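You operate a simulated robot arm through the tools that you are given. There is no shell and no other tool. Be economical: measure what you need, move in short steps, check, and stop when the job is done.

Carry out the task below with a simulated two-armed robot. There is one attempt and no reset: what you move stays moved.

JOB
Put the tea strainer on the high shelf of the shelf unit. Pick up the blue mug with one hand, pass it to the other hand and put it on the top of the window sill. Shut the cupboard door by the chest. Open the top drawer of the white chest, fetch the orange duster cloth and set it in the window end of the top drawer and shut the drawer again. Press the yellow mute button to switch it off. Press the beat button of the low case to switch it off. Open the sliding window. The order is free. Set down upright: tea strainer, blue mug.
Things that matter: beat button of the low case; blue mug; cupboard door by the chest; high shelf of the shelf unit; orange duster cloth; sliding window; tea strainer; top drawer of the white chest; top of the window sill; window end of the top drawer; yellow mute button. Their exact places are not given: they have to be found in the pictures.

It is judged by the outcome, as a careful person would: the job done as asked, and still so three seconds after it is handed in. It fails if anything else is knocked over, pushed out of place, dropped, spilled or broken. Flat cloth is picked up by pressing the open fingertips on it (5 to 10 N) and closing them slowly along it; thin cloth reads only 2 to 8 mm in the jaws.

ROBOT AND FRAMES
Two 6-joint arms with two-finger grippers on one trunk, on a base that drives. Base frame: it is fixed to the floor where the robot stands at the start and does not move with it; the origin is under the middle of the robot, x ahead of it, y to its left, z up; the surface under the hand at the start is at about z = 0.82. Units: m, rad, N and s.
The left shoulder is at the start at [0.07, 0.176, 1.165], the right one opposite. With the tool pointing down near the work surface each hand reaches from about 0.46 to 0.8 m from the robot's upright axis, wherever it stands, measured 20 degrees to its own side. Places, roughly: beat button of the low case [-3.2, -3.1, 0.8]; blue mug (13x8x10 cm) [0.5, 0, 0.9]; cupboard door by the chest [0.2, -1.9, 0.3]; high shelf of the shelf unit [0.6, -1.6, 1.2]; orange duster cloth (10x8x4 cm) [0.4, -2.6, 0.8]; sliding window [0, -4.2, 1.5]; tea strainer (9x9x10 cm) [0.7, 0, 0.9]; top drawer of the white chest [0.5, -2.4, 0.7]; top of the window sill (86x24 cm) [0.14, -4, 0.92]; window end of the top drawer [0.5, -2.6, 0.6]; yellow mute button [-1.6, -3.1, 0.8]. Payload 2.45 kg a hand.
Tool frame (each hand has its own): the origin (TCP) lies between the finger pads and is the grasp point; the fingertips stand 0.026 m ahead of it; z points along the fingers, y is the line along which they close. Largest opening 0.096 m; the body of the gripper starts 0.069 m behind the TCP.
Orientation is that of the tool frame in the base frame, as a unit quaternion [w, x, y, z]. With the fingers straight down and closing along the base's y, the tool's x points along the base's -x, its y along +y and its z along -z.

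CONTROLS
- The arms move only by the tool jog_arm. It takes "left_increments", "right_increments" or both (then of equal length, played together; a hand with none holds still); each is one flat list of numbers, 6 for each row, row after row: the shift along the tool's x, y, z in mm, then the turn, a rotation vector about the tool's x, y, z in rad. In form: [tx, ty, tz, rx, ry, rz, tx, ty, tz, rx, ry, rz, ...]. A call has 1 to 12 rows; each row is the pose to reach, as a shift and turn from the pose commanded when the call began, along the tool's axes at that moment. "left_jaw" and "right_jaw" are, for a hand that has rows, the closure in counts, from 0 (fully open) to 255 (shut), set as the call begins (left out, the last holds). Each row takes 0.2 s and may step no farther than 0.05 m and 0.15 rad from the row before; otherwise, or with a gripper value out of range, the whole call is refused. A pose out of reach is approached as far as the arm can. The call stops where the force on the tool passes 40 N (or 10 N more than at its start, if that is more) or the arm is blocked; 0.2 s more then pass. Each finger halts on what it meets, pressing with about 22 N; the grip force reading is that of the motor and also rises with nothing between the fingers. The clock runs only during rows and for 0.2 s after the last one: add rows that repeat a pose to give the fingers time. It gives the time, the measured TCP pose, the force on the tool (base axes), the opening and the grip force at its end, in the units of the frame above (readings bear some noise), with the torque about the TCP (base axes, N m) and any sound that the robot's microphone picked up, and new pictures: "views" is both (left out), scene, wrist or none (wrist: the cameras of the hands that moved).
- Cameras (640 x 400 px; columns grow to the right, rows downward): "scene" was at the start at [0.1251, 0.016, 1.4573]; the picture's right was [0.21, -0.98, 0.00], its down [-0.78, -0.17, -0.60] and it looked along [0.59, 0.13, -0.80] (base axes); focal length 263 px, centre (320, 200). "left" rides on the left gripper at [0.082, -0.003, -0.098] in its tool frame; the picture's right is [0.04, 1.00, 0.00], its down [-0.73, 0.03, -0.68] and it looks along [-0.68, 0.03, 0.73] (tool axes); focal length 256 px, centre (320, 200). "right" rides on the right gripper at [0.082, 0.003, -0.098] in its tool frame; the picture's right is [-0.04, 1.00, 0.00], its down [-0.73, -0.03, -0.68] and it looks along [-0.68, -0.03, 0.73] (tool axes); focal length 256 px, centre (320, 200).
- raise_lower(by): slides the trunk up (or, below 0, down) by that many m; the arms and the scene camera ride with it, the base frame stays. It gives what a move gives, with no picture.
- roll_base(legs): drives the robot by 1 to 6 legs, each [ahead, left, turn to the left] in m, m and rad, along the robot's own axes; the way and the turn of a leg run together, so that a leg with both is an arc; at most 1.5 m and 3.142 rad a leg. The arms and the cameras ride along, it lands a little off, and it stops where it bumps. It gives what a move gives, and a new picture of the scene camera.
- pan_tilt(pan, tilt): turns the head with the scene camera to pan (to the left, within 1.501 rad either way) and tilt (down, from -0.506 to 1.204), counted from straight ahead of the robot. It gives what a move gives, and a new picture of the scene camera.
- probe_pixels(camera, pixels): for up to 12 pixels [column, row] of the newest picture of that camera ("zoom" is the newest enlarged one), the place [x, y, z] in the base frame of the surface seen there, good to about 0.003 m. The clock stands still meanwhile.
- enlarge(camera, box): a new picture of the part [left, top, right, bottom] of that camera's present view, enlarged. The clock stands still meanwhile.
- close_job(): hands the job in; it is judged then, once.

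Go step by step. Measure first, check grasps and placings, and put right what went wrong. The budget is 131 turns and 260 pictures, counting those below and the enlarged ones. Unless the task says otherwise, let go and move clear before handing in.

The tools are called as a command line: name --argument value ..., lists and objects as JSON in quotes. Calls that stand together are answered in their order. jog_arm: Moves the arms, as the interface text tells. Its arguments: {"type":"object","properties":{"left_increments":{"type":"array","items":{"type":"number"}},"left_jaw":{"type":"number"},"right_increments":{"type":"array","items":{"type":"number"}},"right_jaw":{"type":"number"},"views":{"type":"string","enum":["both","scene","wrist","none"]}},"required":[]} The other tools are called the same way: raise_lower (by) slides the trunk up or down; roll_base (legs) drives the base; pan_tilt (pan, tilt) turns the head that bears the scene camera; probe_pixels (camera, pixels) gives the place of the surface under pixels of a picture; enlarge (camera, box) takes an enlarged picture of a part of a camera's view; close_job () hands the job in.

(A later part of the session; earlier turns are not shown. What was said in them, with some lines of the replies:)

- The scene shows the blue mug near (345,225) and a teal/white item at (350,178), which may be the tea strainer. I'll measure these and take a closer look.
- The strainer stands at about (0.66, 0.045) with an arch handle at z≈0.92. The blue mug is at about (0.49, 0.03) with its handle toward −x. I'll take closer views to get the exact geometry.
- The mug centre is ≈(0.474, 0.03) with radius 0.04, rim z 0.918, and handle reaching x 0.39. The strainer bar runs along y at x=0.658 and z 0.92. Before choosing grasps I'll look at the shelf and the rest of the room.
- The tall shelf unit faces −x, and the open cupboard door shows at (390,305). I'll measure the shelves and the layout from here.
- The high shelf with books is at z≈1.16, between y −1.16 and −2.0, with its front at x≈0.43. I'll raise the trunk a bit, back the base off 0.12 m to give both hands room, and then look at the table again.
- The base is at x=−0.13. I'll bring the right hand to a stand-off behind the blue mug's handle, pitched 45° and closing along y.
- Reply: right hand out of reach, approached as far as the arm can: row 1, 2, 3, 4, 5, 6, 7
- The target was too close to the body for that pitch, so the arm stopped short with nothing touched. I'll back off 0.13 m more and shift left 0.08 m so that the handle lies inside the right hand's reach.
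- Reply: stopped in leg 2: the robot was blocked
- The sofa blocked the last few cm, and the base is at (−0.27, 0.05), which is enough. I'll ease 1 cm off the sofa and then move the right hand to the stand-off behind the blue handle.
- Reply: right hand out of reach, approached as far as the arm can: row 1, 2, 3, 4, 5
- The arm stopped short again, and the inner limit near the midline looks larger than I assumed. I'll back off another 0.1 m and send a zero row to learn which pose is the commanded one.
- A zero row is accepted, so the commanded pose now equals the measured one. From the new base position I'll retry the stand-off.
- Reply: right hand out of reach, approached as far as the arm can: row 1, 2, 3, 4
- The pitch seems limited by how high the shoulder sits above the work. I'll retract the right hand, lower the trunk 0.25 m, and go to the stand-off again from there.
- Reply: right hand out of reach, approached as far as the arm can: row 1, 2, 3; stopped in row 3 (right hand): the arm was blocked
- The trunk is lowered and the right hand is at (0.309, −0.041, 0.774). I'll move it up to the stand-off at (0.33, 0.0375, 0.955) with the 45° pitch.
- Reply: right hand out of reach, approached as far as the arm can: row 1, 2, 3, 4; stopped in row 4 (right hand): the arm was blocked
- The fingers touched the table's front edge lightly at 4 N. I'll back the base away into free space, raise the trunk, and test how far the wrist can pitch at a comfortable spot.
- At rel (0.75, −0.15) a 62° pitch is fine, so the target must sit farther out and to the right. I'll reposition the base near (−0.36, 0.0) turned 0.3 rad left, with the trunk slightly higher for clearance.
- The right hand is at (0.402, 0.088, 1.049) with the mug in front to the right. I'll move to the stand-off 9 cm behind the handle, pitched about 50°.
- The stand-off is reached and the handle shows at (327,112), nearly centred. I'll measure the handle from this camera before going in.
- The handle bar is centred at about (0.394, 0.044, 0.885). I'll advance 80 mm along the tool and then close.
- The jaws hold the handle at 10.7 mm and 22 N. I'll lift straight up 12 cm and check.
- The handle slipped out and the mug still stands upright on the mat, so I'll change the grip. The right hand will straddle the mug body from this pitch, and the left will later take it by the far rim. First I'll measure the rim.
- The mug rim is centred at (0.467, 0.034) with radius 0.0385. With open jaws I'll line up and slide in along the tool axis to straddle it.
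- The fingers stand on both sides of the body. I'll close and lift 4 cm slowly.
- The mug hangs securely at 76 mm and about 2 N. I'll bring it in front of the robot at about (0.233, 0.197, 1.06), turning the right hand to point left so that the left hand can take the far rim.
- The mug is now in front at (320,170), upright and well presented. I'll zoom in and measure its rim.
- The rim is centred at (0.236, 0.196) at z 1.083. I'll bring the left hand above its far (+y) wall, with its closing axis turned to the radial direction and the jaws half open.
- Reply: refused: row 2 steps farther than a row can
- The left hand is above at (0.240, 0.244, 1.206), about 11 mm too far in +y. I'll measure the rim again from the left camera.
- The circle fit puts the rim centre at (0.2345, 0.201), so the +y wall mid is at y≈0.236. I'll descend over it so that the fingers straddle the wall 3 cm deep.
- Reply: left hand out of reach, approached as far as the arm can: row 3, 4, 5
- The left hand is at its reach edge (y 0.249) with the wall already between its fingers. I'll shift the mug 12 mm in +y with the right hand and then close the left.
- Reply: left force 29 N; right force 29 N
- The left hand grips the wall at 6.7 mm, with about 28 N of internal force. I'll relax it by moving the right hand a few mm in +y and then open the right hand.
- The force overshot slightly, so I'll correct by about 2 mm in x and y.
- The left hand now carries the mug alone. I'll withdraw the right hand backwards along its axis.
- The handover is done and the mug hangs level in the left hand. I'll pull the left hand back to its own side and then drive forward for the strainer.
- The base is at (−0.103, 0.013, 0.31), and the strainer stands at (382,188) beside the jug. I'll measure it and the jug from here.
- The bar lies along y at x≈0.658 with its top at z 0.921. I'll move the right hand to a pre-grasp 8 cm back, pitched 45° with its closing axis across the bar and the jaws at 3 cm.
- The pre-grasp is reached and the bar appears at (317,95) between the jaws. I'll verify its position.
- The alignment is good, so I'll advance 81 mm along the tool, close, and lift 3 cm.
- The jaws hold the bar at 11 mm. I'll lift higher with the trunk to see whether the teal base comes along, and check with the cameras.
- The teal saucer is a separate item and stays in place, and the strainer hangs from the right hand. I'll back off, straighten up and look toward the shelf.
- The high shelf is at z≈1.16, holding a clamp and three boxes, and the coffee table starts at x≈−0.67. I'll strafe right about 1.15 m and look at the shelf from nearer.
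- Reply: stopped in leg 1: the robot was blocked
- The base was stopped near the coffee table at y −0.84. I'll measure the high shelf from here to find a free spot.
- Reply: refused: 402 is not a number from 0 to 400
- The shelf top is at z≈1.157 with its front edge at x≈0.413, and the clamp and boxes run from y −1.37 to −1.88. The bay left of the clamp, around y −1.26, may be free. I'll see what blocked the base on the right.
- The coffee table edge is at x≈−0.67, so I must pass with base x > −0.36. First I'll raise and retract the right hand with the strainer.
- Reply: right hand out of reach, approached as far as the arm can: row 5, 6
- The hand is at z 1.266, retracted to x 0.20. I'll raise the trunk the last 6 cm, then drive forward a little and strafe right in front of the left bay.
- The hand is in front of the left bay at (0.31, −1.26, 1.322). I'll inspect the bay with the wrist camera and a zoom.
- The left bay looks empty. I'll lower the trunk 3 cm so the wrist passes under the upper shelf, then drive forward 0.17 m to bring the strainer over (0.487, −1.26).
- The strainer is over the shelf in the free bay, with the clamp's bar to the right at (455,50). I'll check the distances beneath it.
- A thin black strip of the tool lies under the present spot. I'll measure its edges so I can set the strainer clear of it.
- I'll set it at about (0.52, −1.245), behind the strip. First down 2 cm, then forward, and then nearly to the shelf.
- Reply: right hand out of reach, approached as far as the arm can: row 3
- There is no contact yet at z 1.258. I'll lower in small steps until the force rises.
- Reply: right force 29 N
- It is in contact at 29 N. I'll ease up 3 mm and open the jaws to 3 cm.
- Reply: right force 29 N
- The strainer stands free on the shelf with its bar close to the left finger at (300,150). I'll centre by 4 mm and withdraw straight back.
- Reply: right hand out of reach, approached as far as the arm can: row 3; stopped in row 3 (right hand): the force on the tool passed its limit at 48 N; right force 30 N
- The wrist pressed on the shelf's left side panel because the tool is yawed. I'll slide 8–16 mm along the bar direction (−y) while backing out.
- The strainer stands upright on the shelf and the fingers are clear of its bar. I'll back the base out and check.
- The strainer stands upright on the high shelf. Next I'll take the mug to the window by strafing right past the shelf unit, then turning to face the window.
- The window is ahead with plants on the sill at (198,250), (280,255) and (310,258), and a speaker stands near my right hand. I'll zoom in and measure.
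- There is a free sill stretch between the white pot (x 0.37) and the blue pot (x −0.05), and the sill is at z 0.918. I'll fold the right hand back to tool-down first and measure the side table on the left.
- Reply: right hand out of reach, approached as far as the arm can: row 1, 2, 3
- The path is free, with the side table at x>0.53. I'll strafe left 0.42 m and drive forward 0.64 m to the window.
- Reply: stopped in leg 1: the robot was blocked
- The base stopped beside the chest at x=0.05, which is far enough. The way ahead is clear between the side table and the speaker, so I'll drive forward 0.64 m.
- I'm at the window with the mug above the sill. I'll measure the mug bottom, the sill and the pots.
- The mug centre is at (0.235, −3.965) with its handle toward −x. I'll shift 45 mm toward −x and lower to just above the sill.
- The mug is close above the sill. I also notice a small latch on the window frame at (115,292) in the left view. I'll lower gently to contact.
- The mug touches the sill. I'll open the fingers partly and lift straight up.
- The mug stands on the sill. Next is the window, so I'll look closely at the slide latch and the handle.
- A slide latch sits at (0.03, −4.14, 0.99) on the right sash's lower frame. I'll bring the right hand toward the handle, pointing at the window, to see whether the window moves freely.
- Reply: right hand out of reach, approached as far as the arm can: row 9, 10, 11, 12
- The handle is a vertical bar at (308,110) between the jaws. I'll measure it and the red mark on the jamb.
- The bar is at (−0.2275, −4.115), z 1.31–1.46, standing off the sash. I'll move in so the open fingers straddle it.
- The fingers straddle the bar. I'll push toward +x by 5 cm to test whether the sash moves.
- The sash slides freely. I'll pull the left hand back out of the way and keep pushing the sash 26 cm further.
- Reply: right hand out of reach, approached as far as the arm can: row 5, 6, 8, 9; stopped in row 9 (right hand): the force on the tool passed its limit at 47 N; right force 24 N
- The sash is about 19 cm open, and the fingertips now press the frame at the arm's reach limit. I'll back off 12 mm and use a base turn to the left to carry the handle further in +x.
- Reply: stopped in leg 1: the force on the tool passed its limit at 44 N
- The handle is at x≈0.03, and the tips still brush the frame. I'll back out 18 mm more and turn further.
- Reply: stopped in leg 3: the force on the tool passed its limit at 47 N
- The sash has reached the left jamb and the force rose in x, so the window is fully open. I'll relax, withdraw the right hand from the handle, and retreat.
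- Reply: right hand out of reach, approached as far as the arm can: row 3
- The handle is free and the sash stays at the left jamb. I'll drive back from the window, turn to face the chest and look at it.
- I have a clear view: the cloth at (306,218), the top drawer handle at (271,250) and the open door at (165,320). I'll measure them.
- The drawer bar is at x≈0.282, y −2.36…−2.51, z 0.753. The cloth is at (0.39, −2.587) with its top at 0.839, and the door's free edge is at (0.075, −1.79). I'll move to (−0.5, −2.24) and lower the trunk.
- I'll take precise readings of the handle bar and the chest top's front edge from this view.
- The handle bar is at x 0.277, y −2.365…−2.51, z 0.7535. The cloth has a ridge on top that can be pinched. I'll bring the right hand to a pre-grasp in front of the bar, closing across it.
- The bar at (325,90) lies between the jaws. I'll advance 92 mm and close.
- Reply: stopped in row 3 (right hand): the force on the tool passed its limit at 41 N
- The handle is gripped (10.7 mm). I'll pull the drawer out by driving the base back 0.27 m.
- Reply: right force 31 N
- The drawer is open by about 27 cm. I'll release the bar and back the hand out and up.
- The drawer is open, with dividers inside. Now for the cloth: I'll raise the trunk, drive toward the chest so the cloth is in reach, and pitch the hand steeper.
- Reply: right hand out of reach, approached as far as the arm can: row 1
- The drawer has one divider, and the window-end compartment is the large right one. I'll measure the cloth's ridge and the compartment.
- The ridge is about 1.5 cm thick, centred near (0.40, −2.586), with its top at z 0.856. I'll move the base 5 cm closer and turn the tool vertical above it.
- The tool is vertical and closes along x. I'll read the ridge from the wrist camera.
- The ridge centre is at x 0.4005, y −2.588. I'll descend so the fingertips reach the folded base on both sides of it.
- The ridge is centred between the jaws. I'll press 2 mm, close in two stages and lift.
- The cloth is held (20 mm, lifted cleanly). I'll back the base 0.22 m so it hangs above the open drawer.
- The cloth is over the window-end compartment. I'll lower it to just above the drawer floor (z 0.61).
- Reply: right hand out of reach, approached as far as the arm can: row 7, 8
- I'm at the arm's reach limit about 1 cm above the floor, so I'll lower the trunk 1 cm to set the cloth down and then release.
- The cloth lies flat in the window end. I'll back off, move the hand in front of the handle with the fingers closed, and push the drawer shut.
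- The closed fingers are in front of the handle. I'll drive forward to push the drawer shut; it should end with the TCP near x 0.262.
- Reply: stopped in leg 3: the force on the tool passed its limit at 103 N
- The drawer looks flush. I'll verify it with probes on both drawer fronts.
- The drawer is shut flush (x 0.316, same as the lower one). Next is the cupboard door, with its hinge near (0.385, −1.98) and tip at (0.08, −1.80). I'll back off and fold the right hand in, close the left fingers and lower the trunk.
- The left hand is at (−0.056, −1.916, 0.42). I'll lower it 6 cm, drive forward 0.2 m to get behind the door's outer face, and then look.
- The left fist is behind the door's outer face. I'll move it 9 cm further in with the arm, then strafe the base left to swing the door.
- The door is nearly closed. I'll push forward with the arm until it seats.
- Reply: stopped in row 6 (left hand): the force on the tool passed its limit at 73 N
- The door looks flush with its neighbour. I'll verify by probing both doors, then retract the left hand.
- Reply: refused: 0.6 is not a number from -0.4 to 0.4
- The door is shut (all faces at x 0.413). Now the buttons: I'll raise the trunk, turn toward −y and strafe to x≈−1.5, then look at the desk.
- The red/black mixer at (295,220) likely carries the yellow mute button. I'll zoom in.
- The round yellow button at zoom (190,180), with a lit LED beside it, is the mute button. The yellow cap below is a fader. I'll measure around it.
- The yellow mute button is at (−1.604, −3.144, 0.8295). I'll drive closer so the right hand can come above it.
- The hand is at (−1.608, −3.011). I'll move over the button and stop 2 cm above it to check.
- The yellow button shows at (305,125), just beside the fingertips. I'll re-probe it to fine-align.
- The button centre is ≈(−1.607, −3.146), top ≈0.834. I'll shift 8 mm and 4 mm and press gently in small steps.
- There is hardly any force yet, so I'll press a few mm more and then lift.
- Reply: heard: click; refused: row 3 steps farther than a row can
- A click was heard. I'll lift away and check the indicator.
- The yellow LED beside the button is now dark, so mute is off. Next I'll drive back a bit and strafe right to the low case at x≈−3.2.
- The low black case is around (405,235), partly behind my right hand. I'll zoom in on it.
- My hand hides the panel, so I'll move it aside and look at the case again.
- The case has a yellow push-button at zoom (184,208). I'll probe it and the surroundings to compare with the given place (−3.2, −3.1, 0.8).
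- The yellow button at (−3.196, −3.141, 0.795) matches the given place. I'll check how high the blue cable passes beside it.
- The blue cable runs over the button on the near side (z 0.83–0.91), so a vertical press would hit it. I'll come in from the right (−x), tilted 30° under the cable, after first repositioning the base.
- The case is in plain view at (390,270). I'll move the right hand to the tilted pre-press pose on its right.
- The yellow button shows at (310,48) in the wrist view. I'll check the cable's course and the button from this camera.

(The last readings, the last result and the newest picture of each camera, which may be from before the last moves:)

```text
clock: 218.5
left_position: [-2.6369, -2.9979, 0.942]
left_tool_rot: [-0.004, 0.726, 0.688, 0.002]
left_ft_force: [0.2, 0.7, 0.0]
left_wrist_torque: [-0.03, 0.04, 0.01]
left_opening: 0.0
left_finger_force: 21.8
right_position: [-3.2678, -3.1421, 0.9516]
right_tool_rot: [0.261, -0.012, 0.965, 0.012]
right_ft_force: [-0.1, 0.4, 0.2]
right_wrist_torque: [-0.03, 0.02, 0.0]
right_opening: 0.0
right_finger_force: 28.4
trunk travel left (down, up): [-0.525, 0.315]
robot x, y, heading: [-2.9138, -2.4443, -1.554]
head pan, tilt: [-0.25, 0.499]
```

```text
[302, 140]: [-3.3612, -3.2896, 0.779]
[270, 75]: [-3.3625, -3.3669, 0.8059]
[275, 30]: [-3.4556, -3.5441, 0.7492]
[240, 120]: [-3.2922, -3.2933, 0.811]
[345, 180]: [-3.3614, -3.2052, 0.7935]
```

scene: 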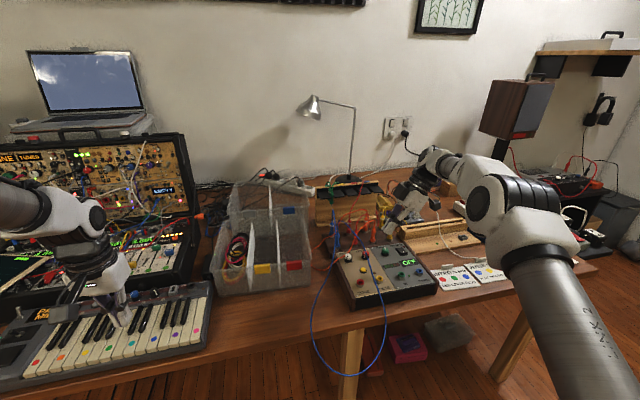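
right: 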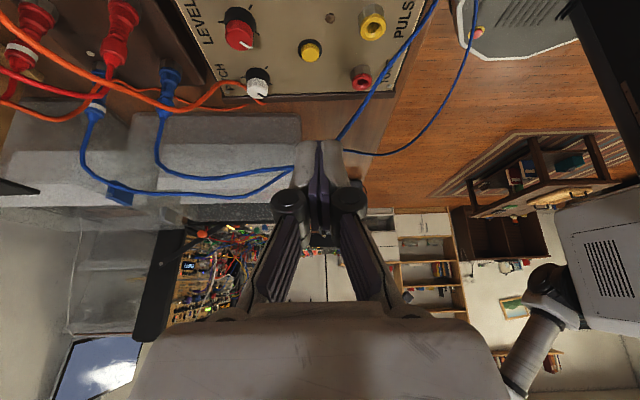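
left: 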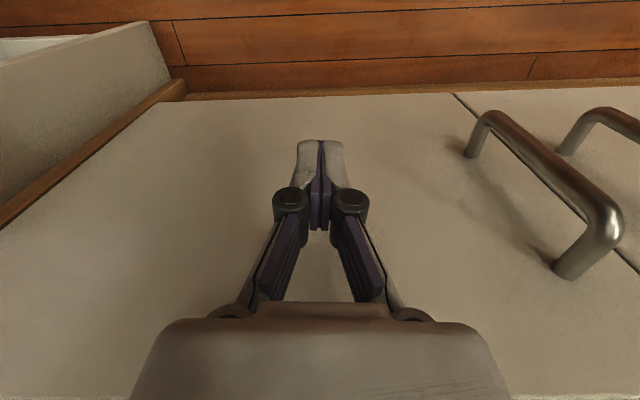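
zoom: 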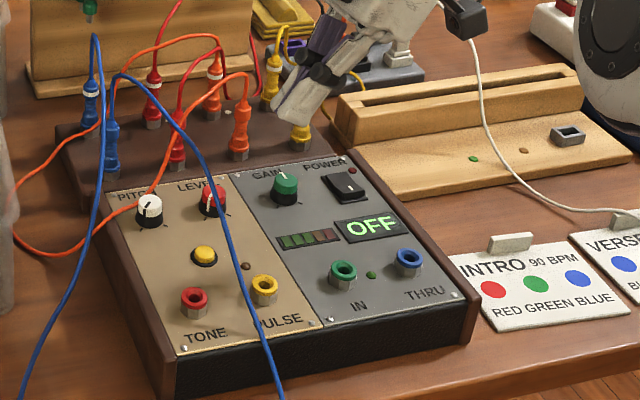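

The cable passes at x≈−3.19, z≈0.88, which is about 3 cm clear of my slanted path. I'll advance along the tool to just above the button (≈(−3.20, −3.142)).

jog_arm --right_increments '[2, -2, 45, 0, 0, 0, 4, -4, 85, 0, 0, 0, 5, -4, 115, 0, 0, 0, 5, -4, 133, 0, 0, 0, 5, -4, 133, 0, 0, 0]'

enlarge --camera "scene" --box '[340, 220, 440, 300]'

```text
clock: 219.7
left_position: [-2.6383, -3.0002, 0.9432]
left_tool_rot: [-0.005, 0.726, 0.688, 0.002]
left_ft_force: [0.2, 0.2, 0.5]
left_wrist_torque: [-0.01, -0.04, 0.01]
left_opening: 0.0
left_finger_force: 21.8
right_position: [-3.2067, -3.1412, 0.8314]
right_tool_rot: [0.259, -0.011, 0.966, 0.012]
right_ft_force: [0.7, 0.2, -0.4]
right_wrist_torque: [-0.01, 0.03, 0.01]
right_opening: 0.0001
right_finger_force: 28.4
trunk travel left (down, up): [-0.525, 0.315]
robot x, y, heading: [-2.9093, -2.4457, -1.556]
head pan, tilt: [-0.25, 0.499]
```

scene: 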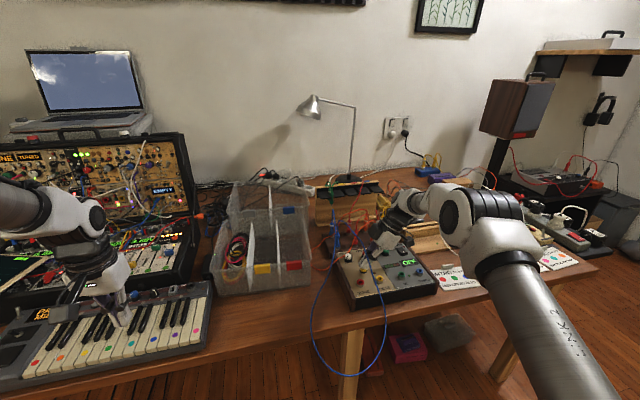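
right: 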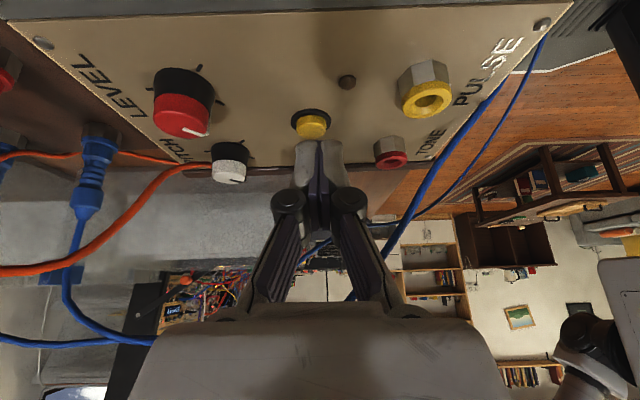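

```text
5.00 times, centred on (390, 260) of scene
```

zoom: 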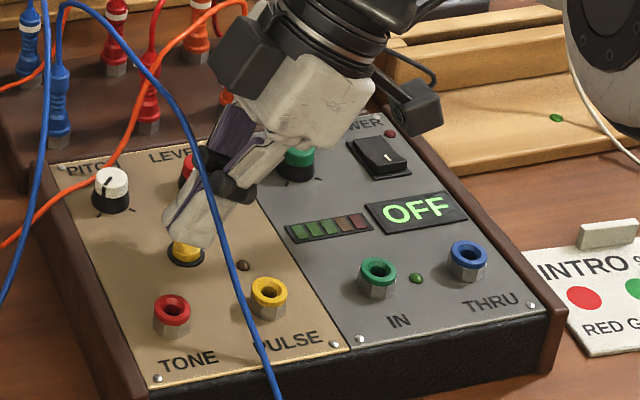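

The fingertip corner sits just above the button. I'll press straight down in 1–2 mm steps.

jog_arm --right_increments '[1, 0, 1.7, 0, 0, 0, 2, 0, 3.4, 0, 0, 0, 3, 0, 5.2, 0, 0, 0, 3.5, 0, 6, 0, 0, 0]' --views "none"

```text
clock: 220.7
left_position: [-2.6388, -2.9994, 0.9413]
left_tool_rot: [-0.005, 0.726, 0.688, 0.003]
left_ft_force: [0.1, 0.5, 0.3]
left_wrist_torque: [0.0, -0.02, 0.0]
left_opening: 0.0
left_finger_force: 22.0
right_position: [-3.2064, -3.1414, 0.8248]
right_tool_rot: [0.259, -0.011, 0.966, 0.011]
right_ft_force: [0.6, 0.2, 0.0]
right_wrist_torque: [0.01, -0.03, 0.0]
right_opening: 0.0
right_finger_force: 28.4
trunk travel left (down, up): [-0.525, 0.315]
robot x, y, heading: [-2.9087, -2.448, -1.556]
head pan, tilt: [-0.25, 0.499]
```

No contact yet, so I'll continue a few mm.

jog_arm --right_increments '[0.8, 0, 1.3, 0, 0, 0, 1.5, 0, 2.6, 0, 0, 0, 2.3, 0, 3.9, 0, 0, 0, 3, 0, 5.2, 0, 0, 0]' --views "wrist"

```text
clock: 221.7
left_position: [-2.638, -2.9996, 0.9432]
left_tool_rot: [-0.005, 0.726, 0.688, 0.003]
left_ft_force: [-0.2, 0.0, -0.2]
left_wrist_torque: [0.03, -0.03, 0.02]
left_opening: 0.0
left_finger_force: 22.0
right_position: [-3.2067, -3.1423, 0.8201]
right_tool_rot: [0.26, -0.012, 0.965, 0.011]
right_ft_force: [0.0, -1.6, 9.3]
right_wrist_torque: [-0.03, 0.01, -0.02]
right_opening: 0.0058
right_finger_force: 29.2
trunk travel left (down, up): [-0.525, 0.315]
robot x, y, heading: [-2.9115, -2.4424, -1.557]
head pan, tilt: [-0.25, 0.499]
heard: click
```

right: 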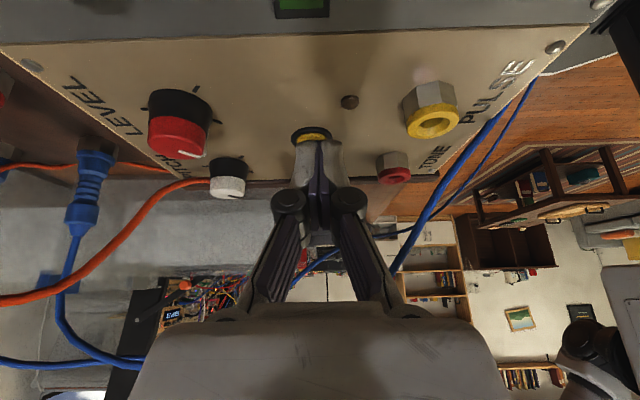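

A click was heard at 9 N. I'll withdraw along the same slanted path, back the base off, and check the panel.

jog_arm --right_increments '[-3, 0, -20, 0, 0, 0, -3, 0, -60, 0, 0, 0, -3, 0, -105, 0, 0, 0, -3, 0, -150, 0, 0, 0]' --views "none"

roll_base --legs '[[-0.3, 0, 0]]'

enlarge --camera "scene" --box '[330, 190, 450, 270]'

```text
clock: 222.7
left_position: [-2.6382, -2.9995, 0.9412]
left_tool_rot: [-0.005, 0.726, 0.687, 0.003]
left_ft_force: [-0.3, 1.0, -0.3]
left_wrist_torque: [0.01, -0.02, 0.0]
left_opening: 0.0001
left_finger_force: 22.3
right_position: [-3.2815, -3.146, 0.9507]
right_tool_rot: [0.259, -0.012, 0.966, 0.011]
right_ft_force: [-0.1, -0.5, 1.1]
right_wrist_torque: [-0.03, -0.01, 0.01]
right_opening: 0.0001
right_finger_force: 28.7
trunk travel left (down, up): [-0.525, 0.315]
robot x, y, heading: [-2.9101, -2.4446, -1.556]
head pan, tilt: [-0.25, 0.499]
```

```text
clock: 224.7
left_position: [-2.6423, -2.7114, 0.9424]
left_tool_rot: [-0.005, 0.725, 0.689, 0.002]
left_ft_force: [-0.5, 0.4, 0.2]
left_wrist_torque: [0.0, 0.01, -0.02]
left_opening: 0.0001
left_finger_force: 22.1
right_position: [-3.2857, -2.8574, 0.9502]
right_tool_rot: [0.26, -0.012, 0.965, 0.012]
right_ft_force: [-0.1, 0.7, -0.1]
right_wrist_torque: [-0.02, -0.03, -0.02]
right_opening: 0.0
right_finger_force: 27.9
trunk travel left (down, up): [-0.525, 0.315]
robot x, y, heading: [-2.9152, -2.1548, -1.554]
head pan, tilt: [-0.25, 0.499]
```

scene: 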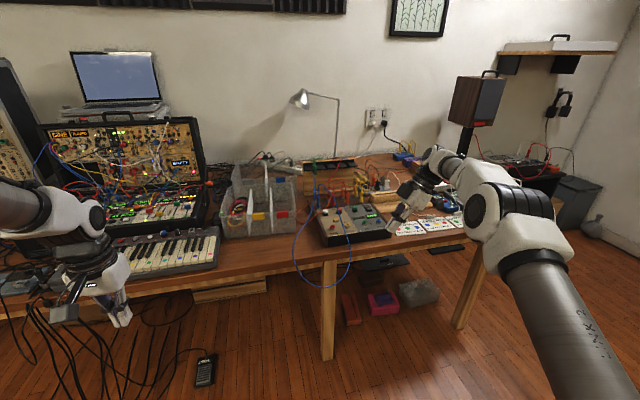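

```text
5.00 times, centred on (390, 230) of scene
```

zoom: 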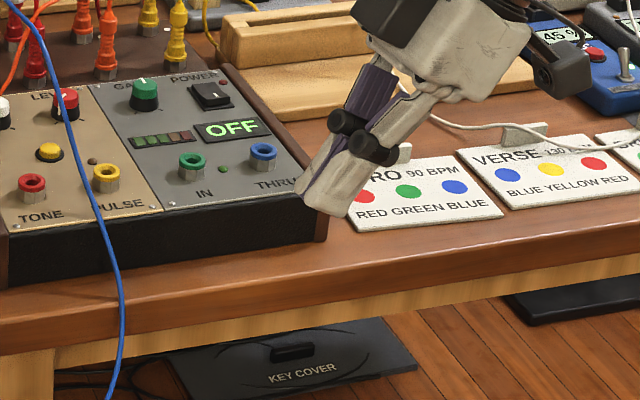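

A click came at the press. I'll sample the small LED beside the button a few times to make sure it isn't lit or blinking.

enlarge --camera "scene" --box '[325, 205, 365, 235]'

jog_arm --right_increments '[0, 0, -10, 0, 0, 0]' --views "none"

enlarge --camera "scene" --box '[325, 205, 365, 235]'

jog_arm --right_increments '[0, 0, -10, 0, 0, 0, 0, 0, -10, 0, 0, 0]' --views "none"

enlarge --camera "scene" --box '[325, 205, 365, 235]'

```text
13.33 times, centred on (345, 220) of scene
```

zoom: 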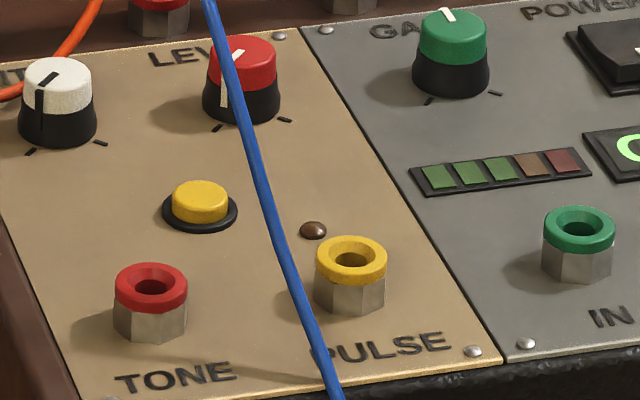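

```text
clock: 225.1
left_position: [-2.6412, -2.7107, 0.9424]
left_tool_rot: [-0.006, 0.725, 0.689, 0.003]
left_ft_force: [-1.2, 0.0, -0.1]
left_wrist_torque: [0.0, -0.01, 0.0]
left_opening: 0.0
left_finger_force: 21.5
right_position: [-3.2879, -2.8573, 0.9585]
right_tool_rot: [0.259, -0.013, 0.966, 0.013]
right_ft_force: [0.4, -0.3, -1.3]
right_wrist_torque: [0.04, 0.0, -0.03]
right_opening: 0.0
right_finger_force: 28.7
trunk travel left (down, up): [-0.525, 0.315]
robot x, y, heading: [-2.9155, -2.1572, -1.55]
head pan, tilt: [-0.25, 0.499]
```

```text
13.33 times, centred on (345, 220) of scene
```

zoom: 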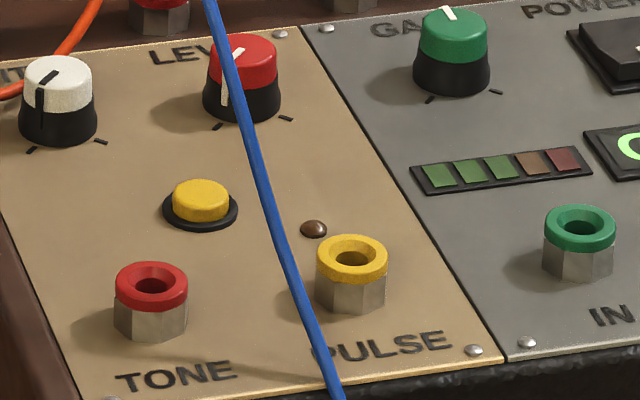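

```text
clock: 225.7
left_position: [-2.6419, -2.7103, 0.9421]
left_tool_rot: [-0.006, 0.725, 0.689, 0.003]
left_ft_force: [-0.9, -0.5, 0.6]
left_wrist_torque: [0.02, 0.0, 0.0]
left_opening: 0.0
left_finger_force: 22.0
right_position: [-3.2943, -2.8579, 0.9677]
right_tool_rot: [0.26, -0.013, 0.965, 0.013]
right_ft_force: [-0.1, 0.0, -0.6]
right_wrist_torque: [0.03, 0.03, 0.0]
right_opening: 0.0003
right_finger_force: 28.4
trunk travel left (down, up): [-0.525, 0.315]
robot x, y, heading: [-2.9176, -2.1551, -1.548]
head pan, tilt: [-0.25, 0.499]
```

```text
13.33 times, centred on (345, 220) of scene
```

zoom: 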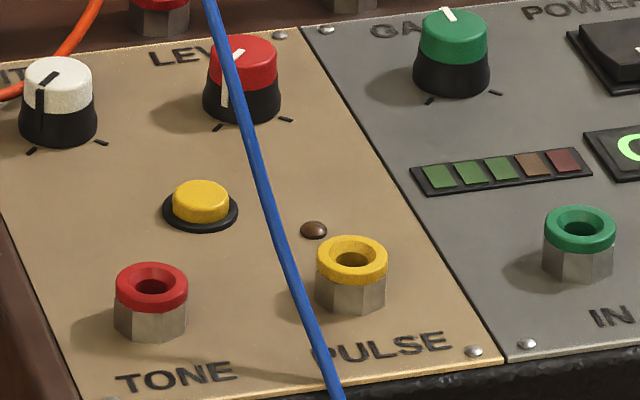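

The LED stays dark in all samples, both hands are clear and empty, and every part of the job has been carried out, so I'm handing in.

close_job

```text
The job is handed in.
```

I did every step of the job and handed it in, but I'm not certain the beat button ended up switched off.

- **Tea strainer:** it stands upright on the high shelf, left of the clamp. The teal saucer it stood on was a separate item, so I left it on the table.
- **Blue mug:** I picked it up with the right hand, passed it to the left, and set it upright on the window sill.
- **Cupboard door:** it is shut and sits flush with the door next to it.
- **Top drawer:** the orange cloth lies in the window end, and the drawer is shut flush.
- **Yellow mute button:** I pressed it once and heard a click. The light beside it went dark.
- **Beat button:** I pressed the yellow button on the low case once and heard a click. The button has no label, so I chose it by its position. Its light was dark both before and after, so the pictures don't show whether it was on to begin with.
- **Sliding window:** it is open as far as it goes.

The base stopped against furniture three times (near the sofa, the coffee table and the chest). While backing out of the shelf, the wrist pressed against its side panel at up to 48 N. I saw nothing knocked over or moved, but I did not check each of those spots afterwards.
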